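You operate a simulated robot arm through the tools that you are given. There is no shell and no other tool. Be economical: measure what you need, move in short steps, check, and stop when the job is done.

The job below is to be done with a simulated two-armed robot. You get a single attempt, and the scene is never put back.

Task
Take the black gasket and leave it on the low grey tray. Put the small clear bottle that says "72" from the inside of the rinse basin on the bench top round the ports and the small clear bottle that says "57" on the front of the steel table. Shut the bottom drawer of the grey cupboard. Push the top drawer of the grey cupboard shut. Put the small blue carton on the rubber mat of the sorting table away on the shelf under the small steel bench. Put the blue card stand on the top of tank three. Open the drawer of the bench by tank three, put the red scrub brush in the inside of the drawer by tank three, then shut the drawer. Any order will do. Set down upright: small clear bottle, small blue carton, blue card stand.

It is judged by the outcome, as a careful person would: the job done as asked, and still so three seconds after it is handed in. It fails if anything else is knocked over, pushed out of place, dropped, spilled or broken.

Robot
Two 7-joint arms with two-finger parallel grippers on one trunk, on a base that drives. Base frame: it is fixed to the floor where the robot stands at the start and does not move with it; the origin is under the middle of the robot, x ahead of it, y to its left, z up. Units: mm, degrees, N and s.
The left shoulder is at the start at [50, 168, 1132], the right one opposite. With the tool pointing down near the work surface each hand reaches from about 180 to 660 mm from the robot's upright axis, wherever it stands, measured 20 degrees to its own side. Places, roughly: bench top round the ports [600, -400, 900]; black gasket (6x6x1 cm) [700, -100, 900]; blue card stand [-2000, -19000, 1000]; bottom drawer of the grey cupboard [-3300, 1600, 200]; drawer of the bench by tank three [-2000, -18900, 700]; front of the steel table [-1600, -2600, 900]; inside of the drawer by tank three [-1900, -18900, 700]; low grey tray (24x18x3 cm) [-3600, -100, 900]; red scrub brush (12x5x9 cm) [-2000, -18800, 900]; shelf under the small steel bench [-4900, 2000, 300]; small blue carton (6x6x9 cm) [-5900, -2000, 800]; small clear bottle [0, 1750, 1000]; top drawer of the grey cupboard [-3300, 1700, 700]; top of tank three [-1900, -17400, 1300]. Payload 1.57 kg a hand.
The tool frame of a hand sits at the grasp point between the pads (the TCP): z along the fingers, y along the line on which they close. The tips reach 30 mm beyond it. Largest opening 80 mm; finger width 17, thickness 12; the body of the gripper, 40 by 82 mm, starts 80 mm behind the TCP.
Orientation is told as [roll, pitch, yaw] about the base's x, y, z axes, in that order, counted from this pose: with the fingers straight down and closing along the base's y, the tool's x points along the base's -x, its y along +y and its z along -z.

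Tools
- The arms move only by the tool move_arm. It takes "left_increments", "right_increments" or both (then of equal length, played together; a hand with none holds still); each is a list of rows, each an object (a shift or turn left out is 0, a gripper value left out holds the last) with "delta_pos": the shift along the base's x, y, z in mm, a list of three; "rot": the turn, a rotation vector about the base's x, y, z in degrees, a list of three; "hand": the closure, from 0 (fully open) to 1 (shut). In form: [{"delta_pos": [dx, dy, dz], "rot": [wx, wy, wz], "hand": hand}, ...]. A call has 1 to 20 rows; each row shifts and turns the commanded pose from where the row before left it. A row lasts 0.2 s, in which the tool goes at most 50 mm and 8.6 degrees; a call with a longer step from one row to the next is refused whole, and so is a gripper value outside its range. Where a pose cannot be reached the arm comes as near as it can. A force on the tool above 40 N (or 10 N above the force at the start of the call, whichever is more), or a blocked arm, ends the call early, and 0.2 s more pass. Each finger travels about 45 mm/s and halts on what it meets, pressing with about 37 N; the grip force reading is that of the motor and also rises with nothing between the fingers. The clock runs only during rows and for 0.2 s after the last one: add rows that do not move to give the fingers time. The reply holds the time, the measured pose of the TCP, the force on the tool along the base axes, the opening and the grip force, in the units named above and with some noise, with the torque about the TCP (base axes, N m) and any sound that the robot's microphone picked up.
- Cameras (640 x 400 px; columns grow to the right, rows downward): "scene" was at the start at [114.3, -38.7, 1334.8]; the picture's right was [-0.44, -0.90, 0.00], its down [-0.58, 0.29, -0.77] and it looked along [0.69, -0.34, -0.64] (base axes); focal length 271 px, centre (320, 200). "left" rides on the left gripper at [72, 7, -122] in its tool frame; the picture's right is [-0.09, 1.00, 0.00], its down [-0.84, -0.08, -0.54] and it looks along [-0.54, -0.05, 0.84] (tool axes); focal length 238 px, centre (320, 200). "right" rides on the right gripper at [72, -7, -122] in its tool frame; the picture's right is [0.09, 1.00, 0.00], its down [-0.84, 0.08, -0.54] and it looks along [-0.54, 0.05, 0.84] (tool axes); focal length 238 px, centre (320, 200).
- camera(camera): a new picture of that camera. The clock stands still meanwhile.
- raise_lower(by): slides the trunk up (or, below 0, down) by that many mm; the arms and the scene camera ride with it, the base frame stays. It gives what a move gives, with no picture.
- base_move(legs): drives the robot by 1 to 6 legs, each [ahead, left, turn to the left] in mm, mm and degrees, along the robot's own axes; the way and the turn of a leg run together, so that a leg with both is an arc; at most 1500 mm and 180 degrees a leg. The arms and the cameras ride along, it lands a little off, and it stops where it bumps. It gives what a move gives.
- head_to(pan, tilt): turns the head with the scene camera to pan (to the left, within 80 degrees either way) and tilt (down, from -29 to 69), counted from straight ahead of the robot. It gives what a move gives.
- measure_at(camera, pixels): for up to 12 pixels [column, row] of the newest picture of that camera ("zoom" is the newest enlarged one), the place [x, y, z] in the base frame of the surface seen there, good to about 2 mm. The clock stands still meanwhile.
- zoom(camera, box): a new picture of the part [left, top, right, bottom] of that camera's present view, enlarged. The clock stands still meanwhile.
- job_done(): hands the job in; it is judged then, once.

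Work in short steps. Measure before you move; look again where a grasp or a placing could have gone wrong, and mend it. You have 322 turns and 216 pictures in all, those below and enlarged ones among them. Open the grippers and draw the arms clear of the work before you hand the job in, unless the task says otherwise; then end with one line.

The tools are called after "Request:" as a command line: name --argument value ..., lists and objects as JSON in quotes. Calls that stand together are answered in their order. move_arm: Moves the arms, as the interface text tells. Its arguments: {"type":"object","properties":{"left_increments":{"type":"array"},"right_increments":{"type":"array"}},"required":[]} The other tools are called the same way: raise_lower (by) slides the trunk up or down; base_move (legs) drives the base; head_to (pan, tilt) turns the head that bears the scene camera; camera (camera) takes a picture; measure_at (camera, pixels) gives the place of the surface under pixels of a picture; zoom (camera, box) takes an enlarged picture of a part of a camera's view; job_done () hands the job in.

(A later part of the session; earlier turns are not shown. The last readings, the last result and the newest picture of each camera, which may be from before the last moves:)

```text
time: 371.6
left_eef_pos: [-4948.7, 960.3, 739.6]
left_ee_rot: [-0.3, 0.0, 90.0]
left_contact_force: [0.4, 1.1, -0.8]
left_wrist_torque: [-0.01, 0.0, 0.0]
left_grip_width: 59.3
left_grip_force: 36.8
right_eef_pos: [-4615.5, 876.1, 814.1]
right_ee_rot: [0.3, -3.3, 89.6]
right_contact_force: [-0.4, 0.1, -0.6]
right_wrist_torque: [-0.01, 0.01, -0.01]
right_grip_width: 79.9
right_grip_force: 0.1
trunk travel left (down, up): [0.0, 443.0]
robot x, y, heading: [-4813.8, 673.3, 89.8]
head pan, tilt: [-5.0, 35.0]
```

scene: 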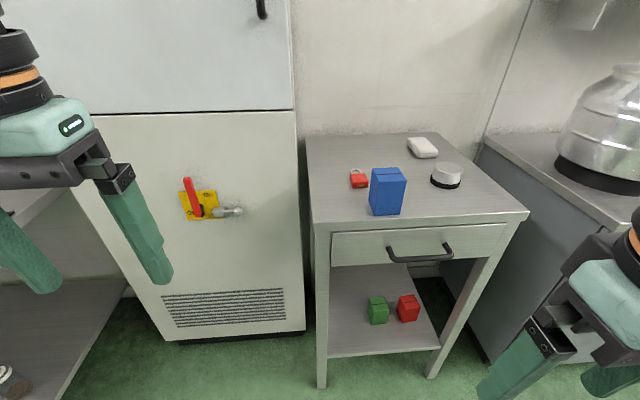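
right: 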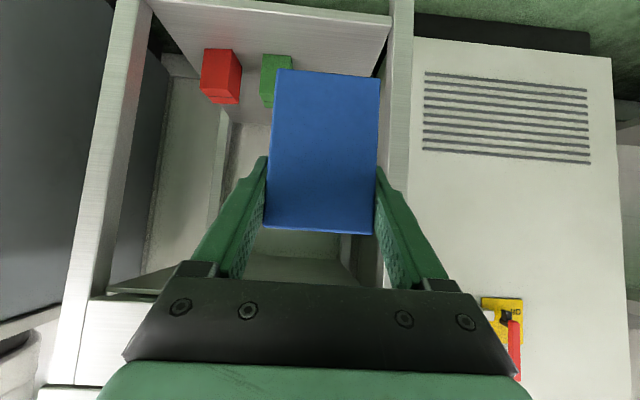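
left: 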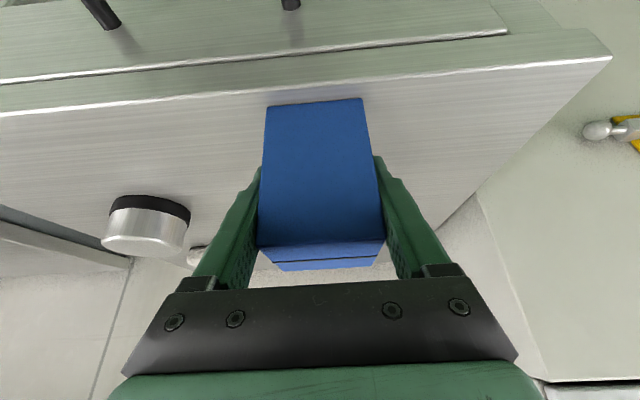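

Now forward 150 mm and down to z≈385 with the left hand.

Request:
move_arm --left_increments '[{"delta_pos": [-3, 45, 0]}, {"delta_pos": [-3, 45, 0]}, {"delta_pos": [-3, 45, -5]}, {"delta_pos": [-3, 20, -40]}, {"delta_pos": [0, 0, -45]}, {"delta_pos": [0, 0, -45]}, {"delta_pos": [0, 0, -45]}, {"delta_pos": [0, 0, -45]}, {"delta_pos": [0, 0, -45]}, {"delta_pos": [0, 0, -45]}, {"delta_pos": [0, 0, -45]}, {}]'

Request:
move_arm --left_increments '[{"delta_pos": [0, 30, 0], "rot": [5, 0, 0]}, {"delta_pos": [0, 30, -10], "rot": [5, 0, 0]}, {"delta_pos": [0, 20, -10], "rot": [5, 0, 0]}, {"rot": [5, 0, 0]}, {"rot": [5, 0, 0]}, {"rot": [5, 0, 0]}, {}]'

```text
time: 374.2
left_eef_pos: [-4956.5, 1113.7, 379.1]
left_ee_rot: [-0.3, 0.1, 90.0]
left_contact_force: [-0.6, 0.4, -0.7]
left_wrist_torque: [0.02, -0.03, -0.02]
left_grip_width: 59.3
left_grip_force: 37.2
right_eef_pos: [-4615.1, 876.1, 814.7]
right_ee_rot: [0.2, -3.3, 89.7]
right_contact_force: [0.0, 0.5, 0.8]
right_wrist_torque: [0.0, 0.01, 0.01]
right_grip_width: 79.9
right_grip_force: 0.1
trunk travel left (down, up): [0.0, 443.0]
robot x, y, heading: [-4811.4, 674.2, 89.7]
head pan, tilt: [-5.0, 35.0]
```

```text
time: 375.8
left_eef_pos: [-4960.5, 1195.9, 360.1]
left_ee_rot: [-0.3, -30.0, 90.0]
left_contact_force: [-0.2, -0.1, 0.1]
left_wrist_torque: [-0.03, -0.01, 0.01]
left_grip_width: 59.5
left_grip_force: 37.0
right_eef_pos: [-4615.7, 875.8, 814.7]
right_ee_rot: [0.2, -3.3, 89.7]
right_contact_force: [-0.6, 0.7, 0.8]
right_wrist_torque: [-0.02, -0.01, -0.02]
right_grip_width: 79.6
right_grip_force: 0.2
trunk travel left (down, up): [0.0, 443.0]
robot x, y, heading: [-4812.1, 677.7, 90.0]
head pan, tilt: [-5.0, 35.0]
```

Low pose reached. I drive 400 mm ahead and 20 mm left, then look.

Request:
base_move --legs '[[400, 22, 0]]'

Request:
head_to --pan 15 --tilt 45

Request:
camera --camera "scene"

Request:
camera --camera "left"

```text
time: 378.3
left_eef_pos: [-4995.0, 1590.2, 359.7]
left_ee_rot: [-0.3, -30.0, 91.2]
left_contact_force: [-0.7, 0.2, -0.2]
left_wrist_torque: [0.01, -0.02, 0.04]
left_grip_width: 59.5
left_grip_force: 36.9
right_eef_pos: [-4643.7, 1279.0, 815.1]
right_ee_rot: [0.1, -3.3, 90.8]
right_contact_force: [-0.5, 0.6, 0.4]
right_wrist_torque: [0.04, 0.0, -0.01]
right_grip_width: 80.0
right_grip_force: 0.0
trunk travel left (down, up): [0.0, 443.0]
robot x, y, heading: [-4837.8, 1072.0, 91.2]
head pan, tilt: [-5.0, 35.0]
```

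```text
time: 379.1
left_eef_pos: [-4995.2, 1589.6, 359.2]
left_ee_rot: [-0.3, -30.0, 91.0]
left_contact_force: [0.1, 0.3, -0.9]
left_wrist_torque: [-0.03, -0.04, 0.05]
left_grip_width: 59.8
left_grip_force: 36.9
right_eef_pos: [-4643.3, 1277.9, 814.7]
right_ee_rot: [0.2, -3.2, 90.8]
right_contact_force: [0.7, 0.1, 0.2]
right_wrist_torque: [-0.01, 0.01, -0.04]
right_grip_width: 80.0
right_grip_force: 0.1
trunk travel left (down, up): [0.0, 443.0]
robot x, y, heading: [-4834.4, 1072.1, 91.3]
head pan, tilt: [15.0, 45.0]
```

```text
88 pictures are left
```

scene: 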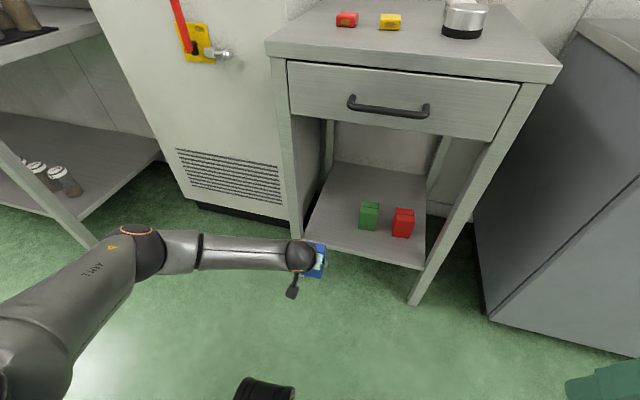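

```text
87 pictures are left
```

left: 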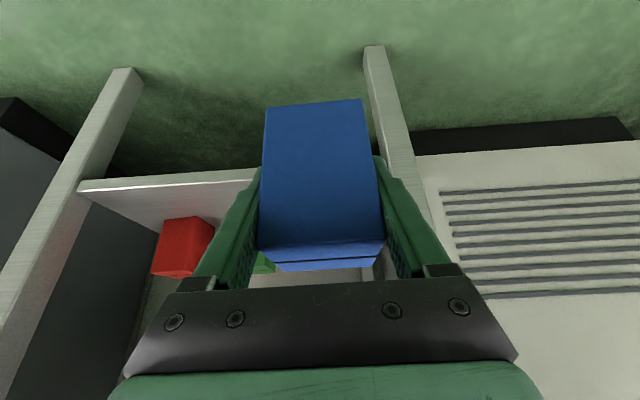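

The forearm comes in from the left near the leg; I measure it and the leg and green carton.

Request:
measure_at --camera "scene" --pixels '[[150, 245], [180, 240], [240, 238], [300, 243], [290, 215], [365, 225], [310, 255], [300, 240], [375, 203], [390, 245]]'

```text
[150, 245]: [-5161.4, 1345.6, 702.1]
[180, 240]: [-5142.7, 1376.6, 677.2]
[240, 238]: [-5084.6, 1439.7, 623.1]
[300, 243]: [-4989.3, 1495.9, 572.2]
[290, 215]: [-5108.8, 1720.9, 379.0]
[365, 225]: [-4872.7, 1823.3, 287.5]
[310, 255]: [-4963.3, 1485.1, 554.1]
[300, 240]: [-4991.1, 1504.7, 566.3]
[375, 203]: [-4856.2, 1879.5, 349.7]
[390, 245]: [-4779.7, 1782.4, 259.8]
```

Plenty of room: I move ahead 180 mm and right ~30 mm, then check.

Request:
base_move --legs '[[0, -30, -1.2], [180, 0, 0]]'

Request:
camera --camera "scene"

Request:
camera --camera "left"

```text
time: 381.2
left_eef_pos: [-4949.5, 1776.0, 358.4]
left_ee_rot: [-0.4, -30.0, 89.6]
left_contact_force: [-0.2, -1.1, -0.8]
left_wrist_torque: [-0.03, -0.03, 0.01]
left_grip_width: 59.6
left_grip_force: 36.9
right_eef_pos: [-4606.9, 1454.4, 814.0]
right_ee_rot: [0.1, -3.3, 89.3]
right_contact_force: [0.1, -0.1, 0.0]
right_wrist_torque: [-0.03, -0.01, -0.01]
right_grip_width: 80.2
right_grip_force: 0.0
trunk travel left (down, up): [0.0, 443.0]
robot x, y, heading: [-4799.7, 1252.6, 89.4]
head pan, tilt: [15.0, 45.0]
```

```text
86 pictures are left
```

scene: 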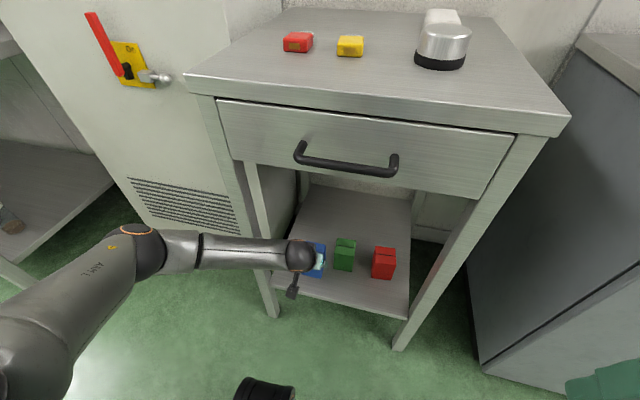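

```text
85 pictures are left
```

left: 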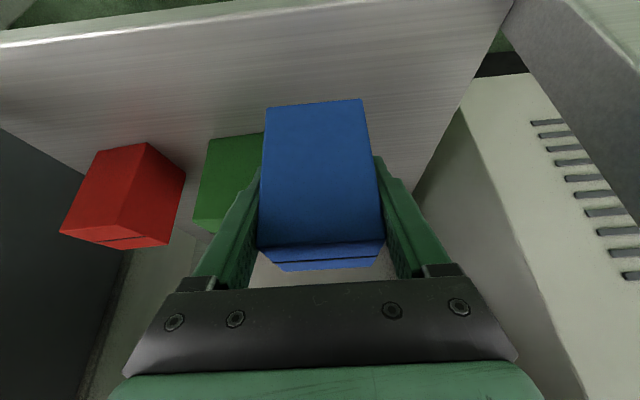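

I shift the hand 22 mm left away from the green carton and lower toward the shelf.

Request:
move_arm --left_increments '[{"delta_pos": [-22, -8, 0]}, {"delta_pos": [0, 0, -20]}, {"delta_pos": [0, 0, -15]}, {"delta_pos": [0, 0, -6]}, {"delta_pos": [0, 0, -3]}, {}]'

Request:
camera --camera "left"

Request:
zoom --camera "scene" --box '[230, 170, 430, 330]'

```text
time: 382.6
left_eef_pos: [-4972.1, 1768.1, 316.1]
left_ee_rot: [-0.2, -30.0, 89.6]
left_contact_force: [0.0, 0.5, -0.2]
left_wrist_torque: [0.02, -0.04, 0.0]
left_grip_width: 59.6
left_grip_force: 36.7
right_eef_pos: [-4606.4, 1455.5, 814.6]
right_ee_rot: [0.2, -3.3, 89.2]
right_contact_force: [0.7, -0.6, -0.3]
right_wrist_torque: [-0.03, 0.01, -0.03]
right_grip_width: 79.8
right_grip_force: 0.0
trunk travel left (down, up): [0.0, 443.0]
robot x, y, heading: [-4804.7, 1252.1, 89.3]
head pan, tilt: [15.0, 45.0]
```

```text
84 pictures are left
```

left: 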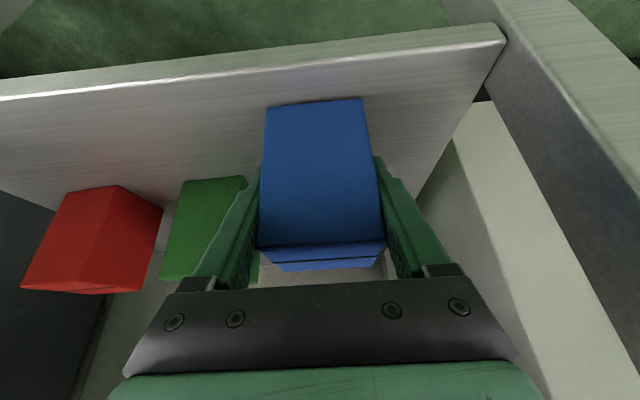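

```text
2.50 times, centred on (330, 250) of scene
```

zoom: 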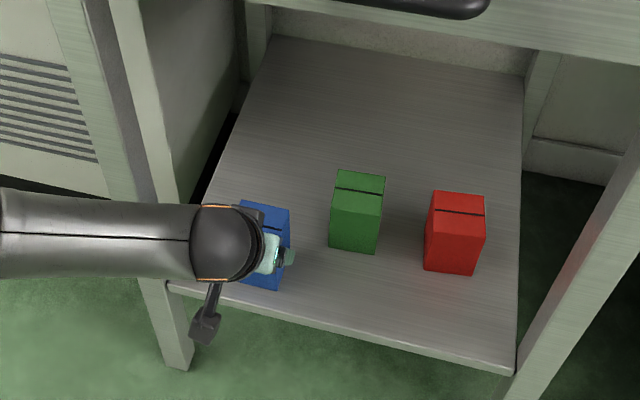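

Now the last few millimetres until contact.

Request:
move_arm --left_increments '[{"delta_pos": [0, 0, -2]}, {"delta_pos": [0, 0, -1]}, {"delta_pos": [0, 0, -1]}, {"delta_pos": [0, 0, -1]}, {}]'

```text
time: 383.8
left_eef_pos: [-4972.4, 1767.1, 311.2]
left_ee_rot: [-0.3, -30.1, 89.6]
left_contact_force: [0.2, -3.2, 9.7]
left_wrist_torque: [-0.1, 0.29, 0.08]
left_grip_width: 59.5
left_grip_force: 37.4
right_eef_pos: [-4606.5, 1453.8, 815.5]
right_ee_rot: [0.3, -3.5, 89.3]
right_contact_force: [-0.1, -1.1, -0.1]
right_wrist_torque: [0.02, -0.04, -0.03]
right_grip_width: 80.0
right_grip_force: 0.0
trunk travel left (down, up): [0.0, 443.0]
robot x, y, heading: [-4799.9, 1251.1, 89.3]
head pan, tilt: [15.0, 45.0]
```

Touchdown (9.7 N). I open and withdraw straight back.

Request:
move_arm --left_increments '[{"hand": 0.2}, {"hand": 0.1}, {"hand": 0.0}, {}, {"delta_pos": [0, -10, 15]}, {"delta_pos": [0, -25, 15]}, {"delta_pos": [0, -40, 10]}, {}]'

Request:
base_move --legs '[[-450, 0, 0]]'

Request:
camera --camera "scene"

```text
time: 385.6
left_eef_pos: [-4972.4, 1693.9, 353.4]
left_ee_rot: [-0.3, -30.0, 89.6]
left_contact_force: [0.5, -0.2, 0.3]
left_wrist_torque: [-0.03, 0.01, -0.03]
left_grip_width: 80.0
left_grip_force: 0.0
right_eef_pos: [-4607.3, 1454.8, 815.4]
right_ee_rot: [0.1, -3.3, 89.3]
right_contact_force: [0.1, 0.9, -0.5]
right_wrist_torque: [0.0, -0.02, -0.02]
right_grip_width: 79.8
right_grip_force: 0.0
trunk travel left (down, up): [0.0, 443.0]
robot x, y, heading: [-4800.1, 1256.5, 89.5]
head pan, tilt: [15.0, 45.0]
```

```text
time: 388.3
left_eef_pos: [-4976.3, 1256.4, 352.7]
left_ee_rot: [-0.3, -30.0, 89.6]
left_contact_force: [0.7, 0.8, 0.1]
left_wrist_torque: [-0.01, -0.01, 0.0]
left_grip_width: 79.8
left_grip_force: 0.1
right_eef_pos: [-4612.2, 1016.6, 815.8]
right_ee_rot: [0.2, -3.3, 89.2]
right_contact_force: [0.7, 0.7, 0.0]
right_wrist_torque: [0.05, 0.0, -0.05]
right_grip_width: 80.0
right_grip_force: 0.1
trunk travel left (down, up): [0.0, 443.0]
robot x, y, heading: [-4808.9, 811.8, 89.3]
head pan, tilt: [15.0, 45.0]
```

```text
82 pictures are left
```

scene: 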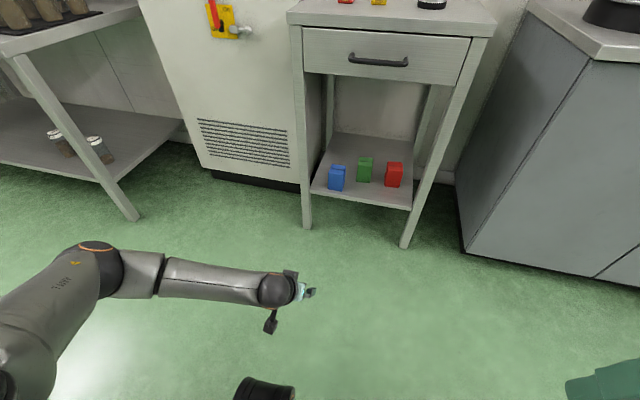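

The blue carton stands on the shelf beside the others. Next the grey cupboard: I look right at the drawers.

Request:
head_to --pan -55 --tilt 25

Request:
camera --camera "scene"

```text
time: 389.7
left_eef_pos: [-4976.0, 1256.2, 350.9]
left_ee_rot: [-0.3, -30.1, 89.5]
left_contact_force: [0.0, 0.3, -0.1]
left_wrist_torque: [-0.01, 0.02, 0.01]
left_grip_width: 80.2
left_grip_force: 0.0
right_eef_pos: [-4611.2, 1017.3, 815.2]
right_ee_rot: [0.2, -3.3, 89.2]
right_contact_force: [0.1, -0.7, -0.2]
right_wrist_torque: [0.03, 0.01, -0.02]
right_grip_width: 79.9
right_grip_force: 0.1
trunk travel left (down, up): [0.0, 443.0]
robot x, y, heading: [-4806.4, 816.1, 89.4]
head pan, tilt: [-55.0, 25.0]
```

```text
81 pictures are left
```

scene: 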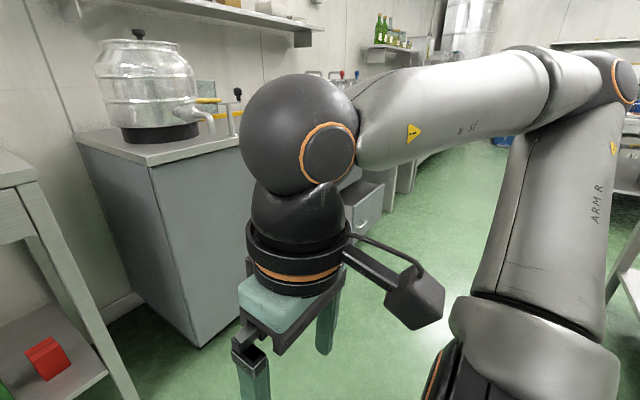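

The arm blocks the view; I strafe right 1150 mm along the aisle and look ahead.

Request:
base_move --legs '[[0, -1150, 0.6]]'

Request:
head_to --pan -25 --tilt 35

Request:
camera --camera "scene"

```text
time: 400.2
left_eef_pos: [-3810.1, 1250.9, 352.1]
left_ee_rot: [-0.3, -30.0, 90.3]
left_contact_force: [0.4, -0.1, -0.5]
left_wrist_torque: [0.0, 0.0, 0.01]
left_grip_width: 80.2
left_grip_force: 0.0
right_eef_pos: [-3442.1, 1015.7, 814.9]
right_ee_rot: [0.3, -3.3, 90.1]
right_contact_force: [0.1, 0.5, -0.6]
right_wrist_torque: [-0.01, 0.01, -0.02]
right_grip_width: 80.2
right_grip_force: 0.1
trunk travel left (down, up): [0.0, 443.0]
robot x, y, heading: [-3639.1, 813.9, 90.1]
head pan, tilt: [-55.0, 25.0]
```

```text
time: 401.1
left_eef_pos: [-3809.8, 1251.3, 352.1]
left_ee_rot: [-0.2, -29.9, 90.3]
left_contact_force: [-0.1, 0.1, -0.3]
left_wrist_torque: [0.01, 0.0, 0.02]
left_grip_width: 80.0
left_grip_force: 0.1
right_eef_pos: [-3441.6, 1016.4, 815.5]
right_ee_rot: [0.3, -3.3, 90.0]
right_contact_force: [-0.8, 0.5, 0.0]
right_wrist_torque: [-0.03, -0.02, -0.01]
right_grip_width: 80.0
right_grip_force: 0.1
trunk travel left (down, up): [0.0, 443.0]
robot x, y, heading: [-3638.3, 811.6, 90.2]
head pan, tilt: [-25.0, 35.0]
```

```text
80 pictures are left
```

scene: 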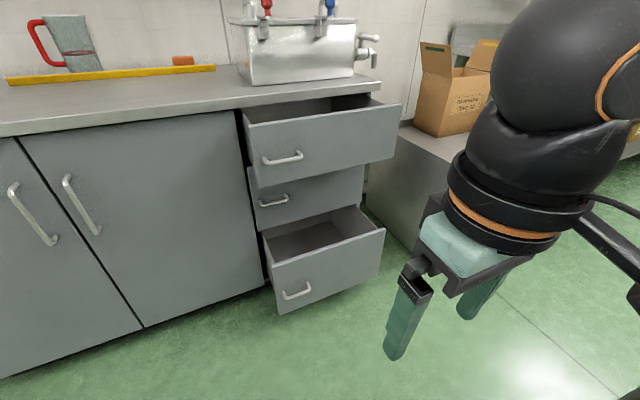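

Top and bottom drawers are open (by differing amounts); I measure their fronts.

Request:
measure_at --camera "scene" --pixels '[[330, 145], [260, 150], [390, 135], [285, 158], [330, 270], [275, 290], [375, 255], [298, 290], [310, 195], [335, 235], [320, 110], [200, 180]]'

```text
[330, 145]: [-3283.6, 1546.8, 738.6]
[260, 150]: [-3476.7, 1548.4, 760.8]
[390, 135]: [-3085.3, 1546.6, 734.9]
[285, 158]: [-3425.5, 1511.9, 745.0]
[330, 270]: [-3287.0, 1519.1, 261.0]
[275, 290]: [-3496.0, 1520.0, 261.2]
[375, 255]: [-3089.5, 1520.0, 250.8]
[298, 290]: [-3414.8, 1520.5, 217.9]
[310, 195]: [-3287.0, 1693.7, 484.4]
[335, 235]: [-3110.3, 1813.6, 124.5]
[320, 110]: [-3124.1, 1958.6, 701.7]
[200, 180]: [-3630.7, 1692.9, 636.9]
```

Bottom drawer front at y=1520 (z≈110–330), top at y=1547, cupboard face y=1693. I move so the left hand is in front of the bottom drawer's middle, close its fingers and lower it.

Request:
base_move --legs '[[0, -515, 0]]'

Request:
move_arm --left_increments '[{"delta_pos": [0, 0, -20], "hand": 1.0}, {"delta_pos": [0, 0, -25]}, {"delta_pos": [0, 10, -25], "rot": [4, 0, 0]}, {"delta_pos": [0, 10, -25], "rot": [4, 0, 0]}, {"delta_pos": [0, 10, 0], "rot": [3, 0, 0]}, {}, {}]'

Request:
head_to --pan 15 --tilt 45

Request:
camera --camera "scene"

```text
time: 406.0
left_eef_pos: [-3315.9, 1251.9, 351.9]
left_ee_rot: [-0.3, -30.0, 90.3]
left_contact_force: [0.1, 0.0, -0.6]
left_wrist_torque: [0.04, -0.02, -0.01]
left_grip_width: 80.1
left_grip_force: 0.1
right_eef_pos: [-2946.0, 1018.9, 815.2]
right_ee_rot: [0.2, -3.4, 90.1]
right_contact_force: [0.0, -0.1, -0.7]
right_wrist_torque: [-0.01, 0.02, 0.01]
right_grip_width: 80.0
right_grip_force: 0.2
trunk travel left (down, up): [0.0, 443.0]
robot x, y, heading: [-3137.9, 813.7, 90.0]
head pan, tilt: [-25.0, 35.0]
```

```text
time: 407.6
left_eef_pos: [-3313.5, 1254.2, 306.3]
left_ee_rot: [-0.4, -30.1, 90.5]
left_contact_force: [-0.1, 0.3, -0.1]
left_wrist_torque: [0.03, -0.02, -0.01]
left_grip_width: 0.0
left_grip_force: 21.0
left hand out of reach, approached as far as the arm can: row 3, 4, 5
right_eef_pos: [-2944.9, 1018.9, 815.1]
right_ee_rot: [0.2, -3.2, 90.1]
right_contact_force: [0.4, -0.2, 0.0]
right_wrist_torque: [-0.01, 0.05, 0.01]
right_grip_width: 80.0
right_grip_force: 0.0
trunk travel left (down, up): [0.0, 443.0]
robot x, y, heading: [-3136.2, 815.5, 90.2]
head pan, tilt: [-25.0, 35.0]
```

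```text
time: 408.7
left_eef_pos: [-3314.4, 1254.3, 306.1]
left_ee_rot: [-0.4, -30.0, 90.4]
left_contact_force: [0.3, 1.1, 0.5]
left_wrist_torque: [0.02, 0.01, -0.01]
left_grip_width: 0.0
left_grip_force: 21.2
right_eef_pos: [-2945.3, 1017.8, 815.1]
right_ee_rot: [0.2, -3.4, 90.1]
right_contact_force: [0.5, -0.7, -0.2]
right_wrist_torque: [0.02, 0.02, -0.02]
right_grip_width: 79.6
right_grip_force: 0.0
trunk travel left (down, up): [0.0, 443.0]
robot x, y, heading: [-3136.0, 813.9, 90.2]
head pan, tilt: [15.0, 45.0]
```

```text
79 pictures are left
```

scene: 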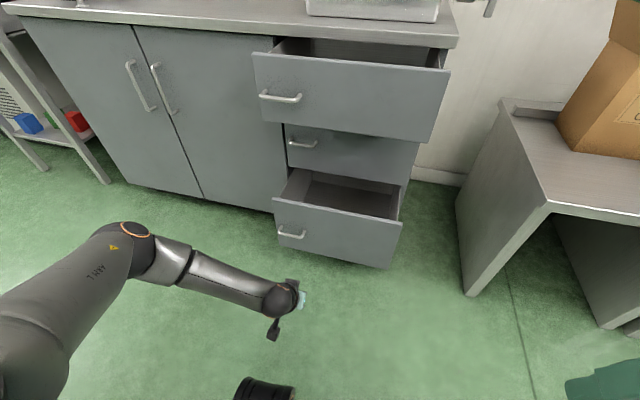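

Tips are at z≈280; I check the bottom drawer's top edge height, then drive up to it.

Request:
measure_at --camera "scene" --pixels '[[340, 222], [340, 212], [340, 250], [345, 135], [350, 100], [292, 234], [300, 143]]'

Request:
base_move --legs '[[225, 0, 0]]'

Request:
camera --camera "scene"

```text
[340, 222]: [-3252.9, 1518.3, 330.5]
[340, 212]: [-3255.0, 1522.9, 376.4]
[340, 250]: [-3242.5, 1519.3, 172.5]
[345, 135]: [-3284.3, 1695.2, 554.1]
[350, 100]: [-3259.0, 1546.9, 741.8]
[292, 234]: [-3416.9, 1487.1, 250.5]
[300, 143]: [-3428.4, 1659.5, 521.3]
```

```text
time: 410.4
left_eef_pos: [-3314.1, 1475.3, 306.5]
left_ee_rot: [-0.3, -30.0, 90.4]
left_contact_force: [-0.2, -0.4, 0.3]
left_wrist_torque: [-0.03, 0.02, -0.02]
left_grip_width: 0.1
left_grip_force: 21.2
right_eef_pos: [-2946.9, 1240.5, 814.8]
right_ee_rot: [0.2, -3.3, 90.0]
right_contact_force: [-0.2, -0.3, -0.7]
right_wrist_torque: [0.02, 0.01, -0.04]
right_grip_width: 79.7
right_grip_force: 0.1
trunk travel left (down, up): [0.0, 443.0]
robot x, y, heading: [-3141.0, 1038.0, 90.3]
head pan, tilt: [15.0, 45.0]
```

```text
78 pictures are left
```

scene: 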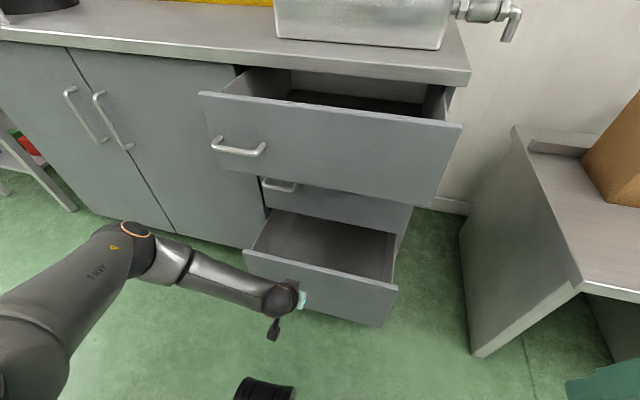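

Tips are ~20 mm short of the drawer front. I push with the base 130 mm and finish with the arm.

Request:
base_move --legs '[[80, 0, 0], [50, 0, 0]]'

Request:
move_arm --left_increments '[{"delta_pos": [0, 10, 0]}, {"delta_pos": [0, 10, 0]}, {"delta_pos": [0, 10, 0]}, {"delta_pos": [0, 10, 0]}, {"delta_pos": [0, 10, 0]}, {"delta_pos": [0, 10, 0]}, {"delta_pos": [0, 10, 0]}, {"delta_pos": [0, 10, 0]}, {}]'

Request:
camera --camera "scene"

```text
time: 412.0
left_eef_pos: [-3316.2, 1605.0, 307.1]
left_ee_rot: [-0.4, -30.0, 90.6]
left_contact_force: [-0.6, 0.6, -0.1]
left_wrist_torque: [0.01, -0.01, 0.01]
left_grip_width: 0.0
left_grip_force: 20.9
right_eef_pos: [-2948.2, 1371.5, 814.8]
right_ee_rot: [0.3, -3.3, 90.1]
right_contact_force: [-0.5, -0.3, 0.5]
right_wrist_torque: [-0.01, -0.01, 0.0]
right_grip_width: 80.0
right_grip_force: 0.1
trunk travel left (down, up): [0.0, 443.0]
robot x, y, heading: [-3141.6, 1164.5, 90.3]
head pan, tilt: [15.0, 45.0]
```

```text
time: 413.8
left_eef_pos: [-3313.8, 1674.2, 302.3]
left_ee_rot: [-0.6, -28.9, 90.6]
left_contact_force: [0.3, 0.0, -0.4]
left_wrist_torque: [0.02, 0.01, 0.0]
left_grip_width: 0.0
left_grip_force: 21.1
right_eef_pos: [-2948.7, 1370.0, 814.2]
right_ee_rot: [0.3, -3.3, 90.3]
right_contact_force: [0.4, 0.0, -0.4]
right_wrist_torque: [0.0, -0.01, -0.02]
right_grip_width: 79.9
right_grip_force: 0.2
trunk travel left (down, up): [0.0, 443.0]
robot x, y, heading: [-3145.4, 1164.2, 90.4]
head pan, tilt: [15.0, 45.0]
stopped in row 9 (left hand): the force on the tool passed its limit at 90 N (the readings are from after the stop); the commanded pose is now the measured one
```

```text
77 pictures are left
```

scene: 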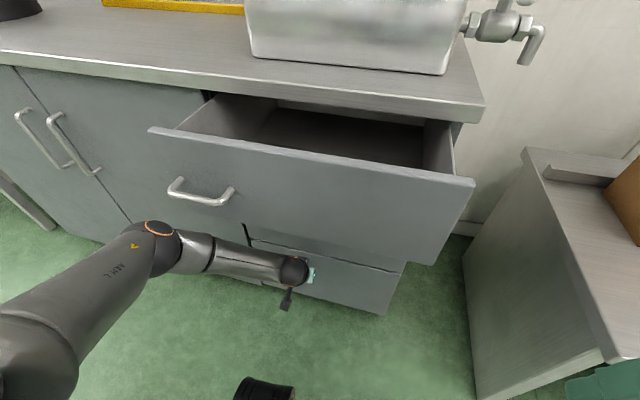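

The drawer met its stop. I back off and verify it's flush.

Request:
move_arm --left_increments '[{"delta_pos": [0, -20, 0]}, {"delta_pos": [0, -40, 0]}, {"delta_pos": [0, -40, 0]}, {}]'

Request:
base_move --legs '[[-250, 0, 0]]'

Request:
camera --camera "scene"

Request:
measure_at --camera "scene" --pixels '[[340, 210], [340, 230], [320, 200], [360, 190], [340, 150], [300, 120]]'

```text
time: 414.8
left_eef_pos: [-3305.1, 1574.6, 302.4]
left_ee_rot: [-0.7, -28.7, 90.4]
left_contact_force: [0.3, -0.8, -0.9]
left_wrist_torque: [0.03, -0.03, -0.03]
left_grip_width: 0.0
left_grip_force: 21.0
right_eef_pos: [-2948.2, 1369.3, 815.9]
right_ee_rot: [0.2, -3.4, 90.2]
right_contact_force: [-0.1, 0.3, 0.4]
right_wrist_torque: [-0.02, -0.05, -0.02]
right_grip_width: 80.1
right_grip_force: 0.0
trunk travel left (down, up): [0.0, 443.0]
robot x, y, heading: [-3136.6, 1168.5, 90.3]
head pan, tilt: [15.0, 45.0]
```

```text
time: 416.6
left_eef_pos: [-3308.4, 1326.5, 302.0]
left_ee_rot: [-0.6, -28.5, 90.9]
left_contact_force: [0.1, 0.0, -0.2]
left_wrist_torque: [0.0, -0.03, 0.03]
left_grip_width: 0.0
left_grip_force: 21.6
right_eef_pos: [-2946.6, 1125.7, 813.8]
right_ee_rot: [0.3, -3.3, 90.7]
right_contact_force: [-0.9, 0.6, -0.1]
right_wrist_torque: [0.01, -0.01, 0.0]
right_grip_width: 80.0
right_grip_force: 0.0
trunk travel left (down, up): [0.0, 443.0]
robot x, y, heading: [-3139.8, 920.1, 91.1]
head pan, tilt: [15.0, 45.0]
```

```text
76 pictures are left
```

scene: 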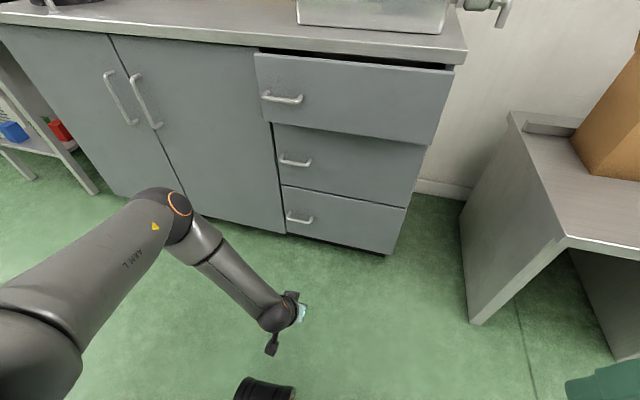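

```text
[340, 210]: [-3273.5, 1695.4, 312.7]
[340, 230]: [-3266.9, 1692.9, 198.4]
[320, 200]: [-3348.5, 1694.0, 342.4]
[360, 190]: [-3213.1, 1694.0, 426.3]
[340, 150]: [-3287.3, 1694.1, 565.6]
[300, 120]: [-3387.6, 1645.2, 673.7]
```

Bottom drawer is flush (y=1694); the top now stands at y≈1645. I raise the trunk 420 mm and push the top drawer with the same closed hand.

Request:
raise_lower --by 420

Request:
base_move --legs '[[250, 0, -1]]'

Request:
camera --camera "scene"

```text
refused: 420 is not a number from -400 to 400
```

```text
time: 418.4
left_eef_pos: [-3306.1, 1568.8, 301.0]
left_ee_rot: [-0.6, -28.7, 90.3]
left_contact_force: [0.1, -0.1, 0.2]
left_wrist_torque: [-0.03, 0.0, -0.03]
left_grip_width: 0.0
left_grip_force: 21.4
right_eef_pos: [-2946.4, 1364.1, 814.6]
right_ee_rot: [0.2, -3.4, 90.0]
right_contact_force: [-0.9, -0.5, 0.6]
right_wrist_torque: [-0.02, 0.0, 0.0]
right_grip_width: 80.0
right_grip_force: 0.1
trunk travel left (down, up): [0.0, 443.0]
robot x, y, heading: [-3141.0, 1162.5, 90.4]
head pan, tilt: [15.0, 45.0]
```

```text
75 pictures are left
```

scene: 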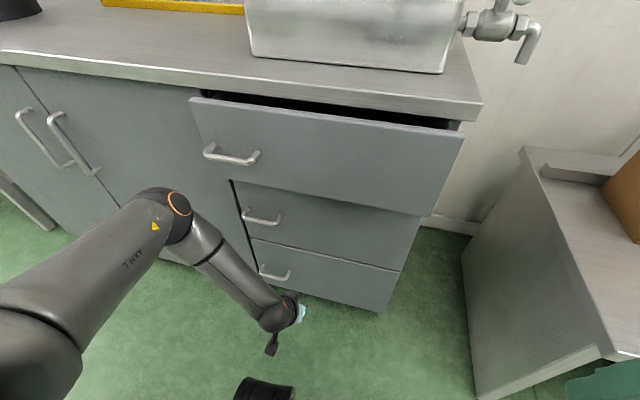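

The raise was too big (limit 400). I back 60 mm, then raise 400.

Request:
base_move --legs '[[-60, 0, 0]]'

Request:
raise_lower --by 400

Request:
camera --camera "scene"

```text
time: 419.4
left_eef_pos: [-3306.1, 1509.1, 301.9]
left_ee_rot: [-0.6, -28.6, 90.3]
left_contact_force: [-0.3, 0.8, -1.1]
left_wrist_torque: [-0.03, 0.03, 0.0]
left_grip_width: 0.2
left_grip_force: 21.6
right_eef_pos: [-2946.6, 1304.3, 814.0]
right_ee_rot: [0.3, -3.3, 90.0]
right_contact_force: [-0.5, 0.0, 0.1]
right_wrist_torque: [0.03, -0.01, -0.02]
right_grip_width: 79.9
right_grip_force: 0.1
trunk travel left (down, up): [0.0, 443.0]
robot x, y, heading: [-3138.3, 1099.6, 89.9]
head pan, tilt: [15.0, 45.0]
```

```text
time: 423.2
left_eef_pos: [-3305.1, 1510.2, 701.8]
left_ee_rot: [-0.7, -28.5, 90.3]
left_contact_force: [-0.3, 0.1, -0.7]
left_wrist_torque: [0.0, -0.01, 0.01]
left_grip_width: 0.0
left_grip_force: 21.4
right_eef_pos: [-2946.8, 1304.8, 1214.7]
right_ee_rot: [0.3, -3.2, 89.9]
right_contact_force: [0.9, 0.2, -0.5]
right_wrist_torque: [-0.01, -0.02, 0.0]
right_grip_width: 80.1
right_grip_force: 0.1
trunk travel left (down, up): [-400.0, 43.0]
robot x, y, heading: [-3142.5, 1097.9, 90.4]
head pan, tilt: [15.0, 45.0]
```

```text
74 pictures are left
```

scene: 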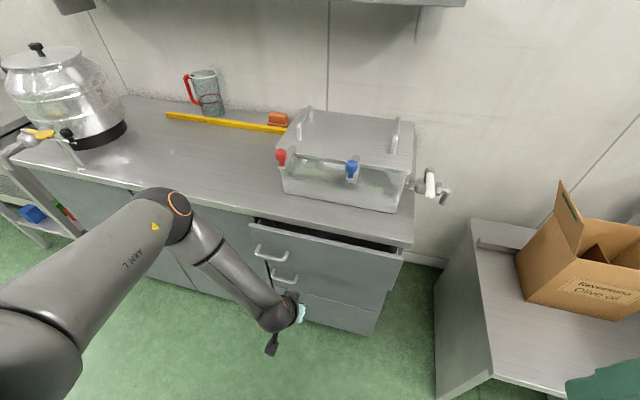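

I drive 85 mm closer, then push with the arm.

Request:
base_move --legs '[[85, 0, 0]]'

Request:
move_arm --left_increments '[{"delta_pos": [0, 10, 0]}, {"delta_pos": [0, 10, 0]}, {"delta_pos": [0, 10, 0]}, {"delta_pos": [0, 10, 0]}, {"delta_pos": [0, 10, 0]}, {"delta_pos": [0, 10, 0]}, {"delta_pos": [0, 10, 0]}, {"delta_pos": [0, 10, 0]}, {"delta_pos": [0, 10, 0]}, {"delta_pos": [0, 10, 0]}]'

Request:
camera --camera "scene"

```text
time: 424.3
left_eef_pos: [-3305.8, 1596.7, 701.2]
left_ee_rot: [-0.6, -28.6, 90.2]
left_contact_force: [-0.5, 1.2, -0.4]
left_wrist_torque: [-0.02, 0.01, 0.04]
left_grip_width: 0.2
left_grip_force: 21.8
right_eef_pos: [-2947.7, 1392.5, 1215.1]
right_ee_rot: [0.3, -3.4, 90.0]
right_contact_force: [-0.1, 0.5, -0.4]
right_wrist_torque: [-0.05, -0.04, -0.01]
right_grip_width: 80.2
right_grip_force: 0.1
trunk travel left (down, up): [-400.0, 43.0]
robot x, y, heading: [-3140.1, 1191.0, 90.3]
head pan, tilt: [15.0, 45.0]
```

```text
time: 426.4
left_eef_pos: [-3304.2, 1674.9, 693.6]
left_ee_rot: [-1.0, -26.9, 90.2]
left_contact_force: [-0.3, -5.9, 1.8]
left_wrist_torque: [-0.12, 0.02, 0.0]
left_grip_width: 0.0
left_grip_force: 21.4
right_eef_pos: [-2946.5, 1393.2, 1215.4]
right_ee_rot: [0.4, -3.3, 90.1]
right_contact_force: [0.2, -0.8, -0.1]
right_wrist_torque: [0.01, -0.02, 0.0]
right_grip_width: 80.2
right_grip_force: 0.1
trunk travel left (down, up): [-400.0, 43.0]
robot x, y, heading: [-3140.5, 1188.3, 90.2]
head pan, tilt: [15.0, 45.0]
stopped in row 10 (left hand): the force on the tool passed its limit at 53 N (the readings are from after the stop); the commanded pose is now the measured one
```

```text
73 pictures are left
```

scene: 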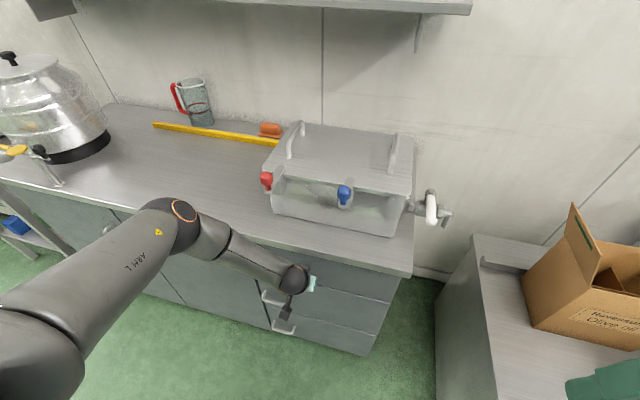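

Both drawers seem home. I withdraw and verify all three fronts.

Request:
move_arm --left_increments '[{"delta_pos": [0, -20, 0]}, {"delta_pos": [0, -40, 0]}, {"delta_pos": [0, -40, 0]}, {}]'

Request:
base_move --legs '[[-250, 0, 0]]'

Request:
camera --camera "scene"

Request:
measure_at --camera "scene" --pixels '[[340, 230], [300, 225], [380, 235], [320, 270], [330, 290], [330, 310], [290, 300]]'

```text
time: 427.4
left_eef_pos: [-3305.5, 1573.8, 692.6]
left_ee_rot: [-0.6, -26.7, 90.2]
left_contact_force: [-0.5, 0.6, 0.5]
left_wrist_torque: [0.02, -0.03, -0.03]
left_grip_width: 0.0
left_grip_force: 21.3
right_eef_pos: [-2949.5, 1391.1, 1214.6]
right_ee_rot: [0.3, -3.3, 90.1]
right_contact_force: [-0.2, 0.2, -0.2]
right_wrist_torque: [0.02, -0.02, 0.02]
right_grip_width: 79.9
right_grip_force: 0.1
trunk travel left (down, up): [-400.0, 43.0]
robot x, y, heading: [-3140.9, 1190.8, 90.3]
head pan, tilt: [15.0, 45.0]
```

```text
time: 429.2
left_eef_pos: [-3304.4, 1329.1, 693.3]
left_ee_rot: [-0.5, -26.7, 90.3]
left_contact_force: [0.0, -0.3, 0.6]
left_wrist_torque: [0.02, 0.03, -0.06]
left_grip_width: 0.1
left_grip_force: 21.4
right_eef_pos: [-2946.4, 1147.7, 1214.9]
right_ee_rot: [0.2, -3.2, 90.3]
right_contact_force: [1.1, 0.3, 0.3]
right_wrist_torque: [0.02, 0.01, -0.02]
right_grip_width: 80.2
right_grip_force: 0.0
trunk travel left (down, up): [-400.0, 43.0]
robot x, y, heading: [-3143.2, 942.7, 90.6]
head pan, tilt: [15.0, 45.0]
```

```text
72 pictures are left
```

scene: 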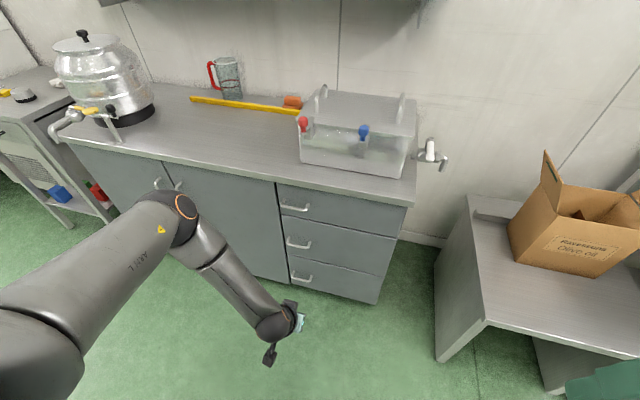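

```text
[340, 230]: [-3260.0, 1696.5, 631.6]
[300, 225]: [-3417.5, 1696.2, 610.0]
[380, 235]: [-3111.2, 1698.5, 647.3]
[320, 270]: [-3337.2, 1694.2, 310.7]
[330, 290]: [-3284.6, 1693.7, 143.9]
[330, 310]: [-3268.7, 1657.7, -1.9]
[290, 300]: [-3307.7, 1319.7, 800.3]
```

All fronts are flush (y≈1694–1698). Now to tank three: I bring the left arm to a compact carry pose and look down the hall southward later.

Request:
move_arm --left_increments '[{"delta_pos": [0, -15, 40], "rot": [-7, 0, 0], "hand": 0}, {"delta_pos": [0, -15, 45], "rot": [-7, 0, 0]}, {"delta_pos": [0, -15, 45], "rot": [-7, 0, 0]}, {"delta_pos": [0, -15, 45], "rot": [-6, 0, 0]}, {"delta_pos": [0, -15, 45]}, {"delta_pos": [5, -10, 45]}, {"delta_pos": [5, -10, 45]}, {"delta_pos": [5, 0, 45]}, {"delta_pos": [5, 0, 45]}, {}]'

Request:
base_move --legs '[[0, 0, 90], [0, 0, 90]]'

Request:
head_to --pan 0 --tilt 10

Request:
camera --camera "scene"

```text
time: 431.4
left_eef_pos: [-3282.5, 1232.3, 1089.4]
left_ee_rot: [-0.3, 0.4, 90.4]
left_contact_force: [0.6, -0.5, 0.2]
left_wrist_torque: [0.02, -0.03, 0.01]
left_grip_width: 79.7
left_grip_force: 0.1
right_eef_pos: [-2946.9, 1150.2, 1215.0]
right_ee_rot: [0.2, -3.3, 90.3]
right_contact_force: [0.6, -0.2, -0.7]
right_wrist_torque: [0.01, -0.05, 0.01]
right_grip_width: 79.8
right_grip_force: 0.2
trunk travel left (down, up): [-400.0, 43.0]
robot x, y, heading: [-3137.7, 945.2, 90.3]
head pan, tilt: [15.0, 45.0]
```

```text
time: 439.5
left_eef_pos: [-2990.4, 661.1, 1088.9]
left_ee_rot: [-0.3, 0.3, -88.5]
left_contact_force: [-0.4, -0.4, 0.3]
left_wrist_torque: [0.03, -0.01, 0.01]
left_grip_width: 80.1
left_grip_force: 0.1
right_eef_pos: [-3327.5, 736.2, 1213.9]
right_ee_rot: [0.3, -3.2, -88.5]
right_contact_force: [0.5, -0.2, -0.2]
right_wrist_torque: [0.0, 0.01, 0.02]
right_grip_width: 80.0
right_grip_force: 0.0
trunk travel left (down, up): [-400.0, 43.0]
robot x, y, heading: [-3137.8, 947.7, -88.1]
head pan, tilt: [15.0, 45.0]
```

```text
time: 440.5
left_eef_pos: [-2991.1, 659.7, 1089.8]
left_ee_rot: [-0.3, 0.3, -88.5]
left_contact_force: [-0.5, -0.9, 0.0]
left_wrist_torque: [0.04, 0.02, -0.01]
left_grip_width: 79.6
left_grip_force: 0.0
right_eef_pos: [-3328.1, 736.7, 1215.0]
right_ee_rot: [0.4, -3.3, -88.5]
right_contact_force: [-0.5, 0.6, -0.3]
right_wrist_torque: [-0.01, 0.0, 0.02]
right_grip_width: 80.3
right_grip_force: 0.0
trunk travel left (down, up): [-400.0, 43.0]
robot x, y, heading: [-3142.0, 948.4, -88.3]
head pan, tilt: [0.0, 10.0]
```

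```text
71 pictures are left
```

scene: 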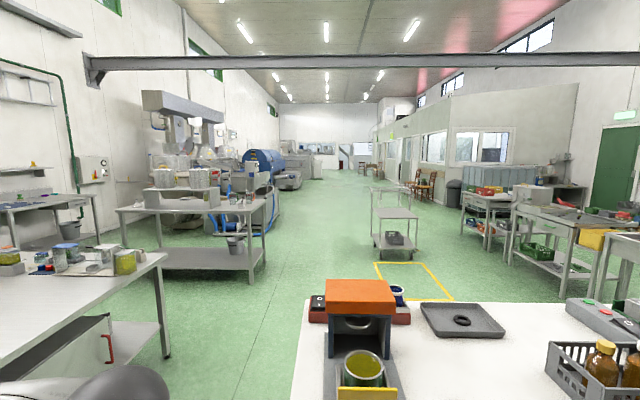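

The hall is open along x≈-3050. I drive: east around the far table's end, south, then back to x≈-3050.

Request:
base_move --legs '[[0, 620, -1.8], [1480, 0, 0], [450, 0, 0], [0, -560, 0]]'

Request:
camera --camera "scene"

```text
time: 460.7
left_eef_pos: [-2950.4, -1237.6, 1089.6]
left_ee_rot: [-0.3, 0.3, -90.6]
left_contact_force: [0.7, 0.0, 0.5]
left_wrist_torque: [0.01, 0.01, 0.0]
left_grip_width: 80.3
left_grip_force: 0.1
right_eef_pos: [-3284.0, -1149.2, 1214.7]
right_ee_rot: [0.3, -3.3, -90.6]
right_contact_force: [1.1, -0.9, -0.4]
right_wrist_torque: [-0.01, 0.01, -0.01]
right_grip_width: 79.9
right_grip_force: 0.0
trunk travel left (down, up): [-400.0, 43.0]
robot x, y, heading: [-3089.4, -948.3, -90.2]
head pan, tilt: [0.0, 10.0]
```

```text
70 pictures are left
```

scene: 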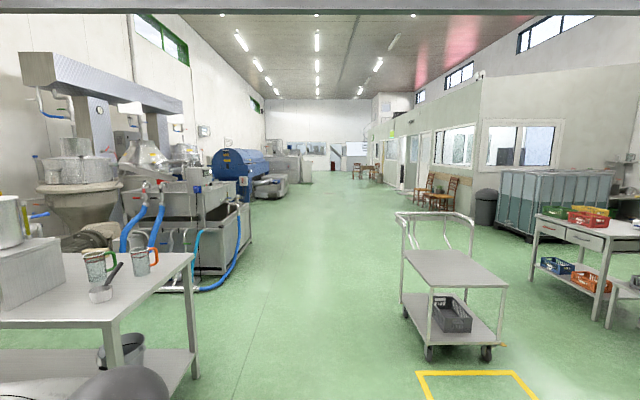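

The straight lane ahead (px ~320) is clear. I measure some far objects flanking it, then drive 9 m south.

Request:
measure_at --camera "scene" --pixels '[[288, 195], [310, 180], [275, 197], [240, 270], [405, 325], [330, 180], [360, 178], [302, 165], [320, 200]]'

Request:
base_move --legs '[[1500, 0, 0], [1500, 0, 0], [1500, 0, 0], [1500, 0, 0], [1500, 0, 0]]'

Request:
camera --camera "scene"

```text
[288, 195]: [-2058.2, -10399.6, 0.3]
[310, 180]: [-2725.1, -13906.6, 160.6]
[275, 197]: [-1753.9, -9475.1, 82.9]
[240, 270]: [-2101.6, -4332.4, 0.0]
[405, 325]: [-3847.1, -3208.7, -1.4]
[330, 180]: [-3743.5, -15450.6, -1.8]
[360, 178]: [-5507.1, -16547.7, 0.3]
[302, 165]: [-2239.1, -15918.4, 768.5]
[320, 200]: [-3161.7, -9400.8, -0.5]
```

```text
time: 496.6
left_eef_pos: [-2347.9, -8770.0, 1089.9]
left_ee_rot: [-0.3, 0.3, -84.8]
left_contact_force: [-0.6, -0.5, -0.1]
left_wrist_torque: [0.01, -0.01, -0.03]
left_grip_width: 79.9
left_grip_force: 0.1
right_eef_pos: [-2690.0, -8714.4, 1215.3]
right_ee_rot: [0.3, -3.2, -84.9]
right_contact_force: [0.1, 0.0, 0.2]
right_wrist_torque: [-0.01, 0.0, -0.02]
right_grip_width: 80.3
right_grip_force: 0.0
trunk travel left (down, up): [-400.0, 43.0]
robot x, y, heading: [-2512.2, -8496.0, -84.8]
head pan, tilt: [0.0, 10.0]
```

```text
69 pictures are left
```

scene: 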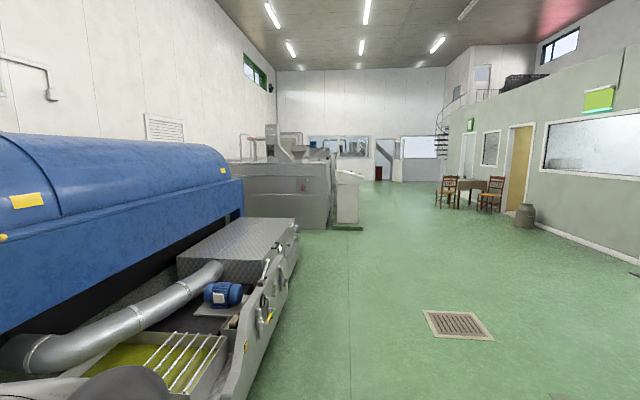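

Heading drifted ~5° left; the machine is close on the left. I strafe right and correct the heading, then continue in shorter runs.

Request:
base_move --legs '[[0, -500, 0], [0, 0, -5.2], [1500, 0, 0], [1500, 0, 0]]'

Request:
camera --camera "scene"

```text
time: 516.0
left_eef_pos: [-2886.8, -11829.4, 1089.1]
left_ee_rot: [-0.3, 0.3, -89.1]
left_contact_force: [0.3, 0.5, -0.5]
left_wrist_torque: [0.03, 0.0, -0.01]
left_grip_width: 80.1
left_grip_force: 0.0
right_eef_pos: [-3223.9, -11749.8, 1215.5]
right_ee_rot: [0.3, -3.3, -89.2]
right_contact_force: [0.5, 0.2, -0.1]
right_wrist_torque: [0.01, 0.0, -0.01]
right_grip_width: 80.1
right_grip_force: 0.1
trunk travel left (down, up): [-400.0, 43.0]
robot x, y, heading: [-3035.8, -11542.8, -89.0]
head pan, tilt: [0.0, 10.0]
```

```text
68 pictures are left
```

scene: 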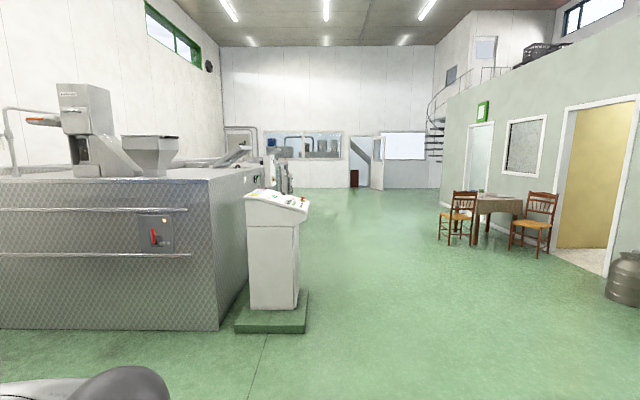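

A pedestal is near on the left; I measure it, the far wall and the doorway.

Request:
measure_at --camera "scene" --pixels '[[305, 328], [300, 205], [365, 186], [350, 180], [382, 185], [300, 185], [290, 190], [430, 187], [445, 240], [345, 185], [275, 150]]'

Request:
zoom --camera "scene" --box '[220, 100, 460, 220]'

```text
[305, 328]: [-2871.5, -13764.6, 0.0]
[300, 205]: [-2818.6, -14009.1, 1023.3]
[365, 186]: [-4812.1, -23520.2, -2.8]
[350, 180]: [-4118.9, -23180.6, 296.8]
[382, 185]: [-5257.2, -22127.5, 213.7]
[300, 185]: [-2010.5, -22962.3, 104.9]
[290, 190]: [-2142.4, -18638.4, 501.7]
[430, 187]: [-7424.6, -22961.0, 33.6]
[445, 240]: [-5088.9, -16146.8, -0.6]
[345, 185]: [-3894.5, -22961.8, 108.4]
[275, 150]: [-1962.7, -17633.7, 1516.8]
```

```text
2.67 times, centred on (340, 160) of scene
```

zoom: 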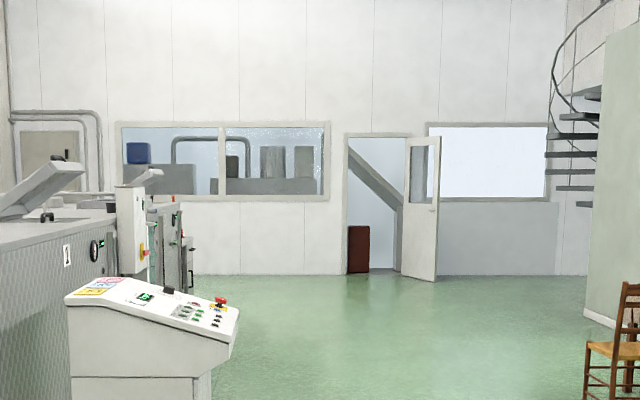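

Tank three is in the machinery row beyond the pedestal. I strafe right to x≈-3500 and drive 5 m further.

Request:
base_move --legs '[[0, -450, -1], [1500, 0, 0], [1500, 0, 0], [1500, 0, 0]]'

Request:
head_to --pan 50 --tilt 15

Request:
camera --camera "scene"

```text
time: 541.3
left_eef_pos: [-3503.3, -16299.5, 1090.2]
left_ee_rot: [-0.3, 0.4, -93.9]
left_contact_force: [0.0, 0.1, 1.0]
left_wrist_torque: [0.02, -0.01, -0.02]
left_grip_width: 79.9
left_grip_force: 0.0
right_eef_pos: [-3832.4, -16191.7, 1214.8]
right_ee_rot: [0.4, -3.3, -93.9]
right_contact_force: [-0.6, 0.0, 0.0]
right_wrist_torque: [0.03, -0.01, -0.01]
right_grip_width: 80.2
right_grip_force: 0.1
trunk travel left (down, up): [-400.0, 43.0]
robot x, y, heading: [-3626.9, -16001.5, -93.9]
head pan, tilt: [0.0, 10.0]
```

```text
time: 542.5
left_eef_pos: [-3504.7, -16300.6, 1090.6]
left_ee_rot: [-0.3, 0.3, -94.0]
left_contact_force: [0.0, -0.2, 0.3]
left_wrist_torque: [0.01, 0.03, 0.0]
left_grip_width: 80.2
left_grip_force: 0.0
right_eef_pos: [-3833.4, -16192.1, 1215.0]
right_ee_rot: [0.3, -3.2, -94.0]
right_contact_force: [-0.3, 0.3, 0.1]
right_wrist_torque: [-0.01, -0.01, 0.02]
right_grip_width: 79.9
right_grip_force: 0.0
trunk travel left (down, up): [-400.0, 43.0]
robot x, y, heading: [-3624.7, -16001.0, -94.0]
head pan, tilt: [50.0, 15.0]
```

```text
66 pictures are left
```

scene: 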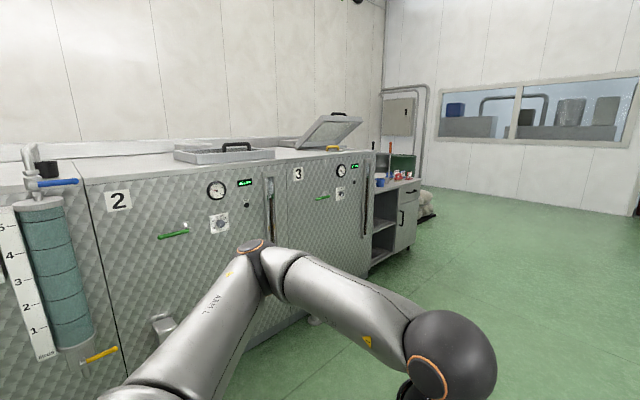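

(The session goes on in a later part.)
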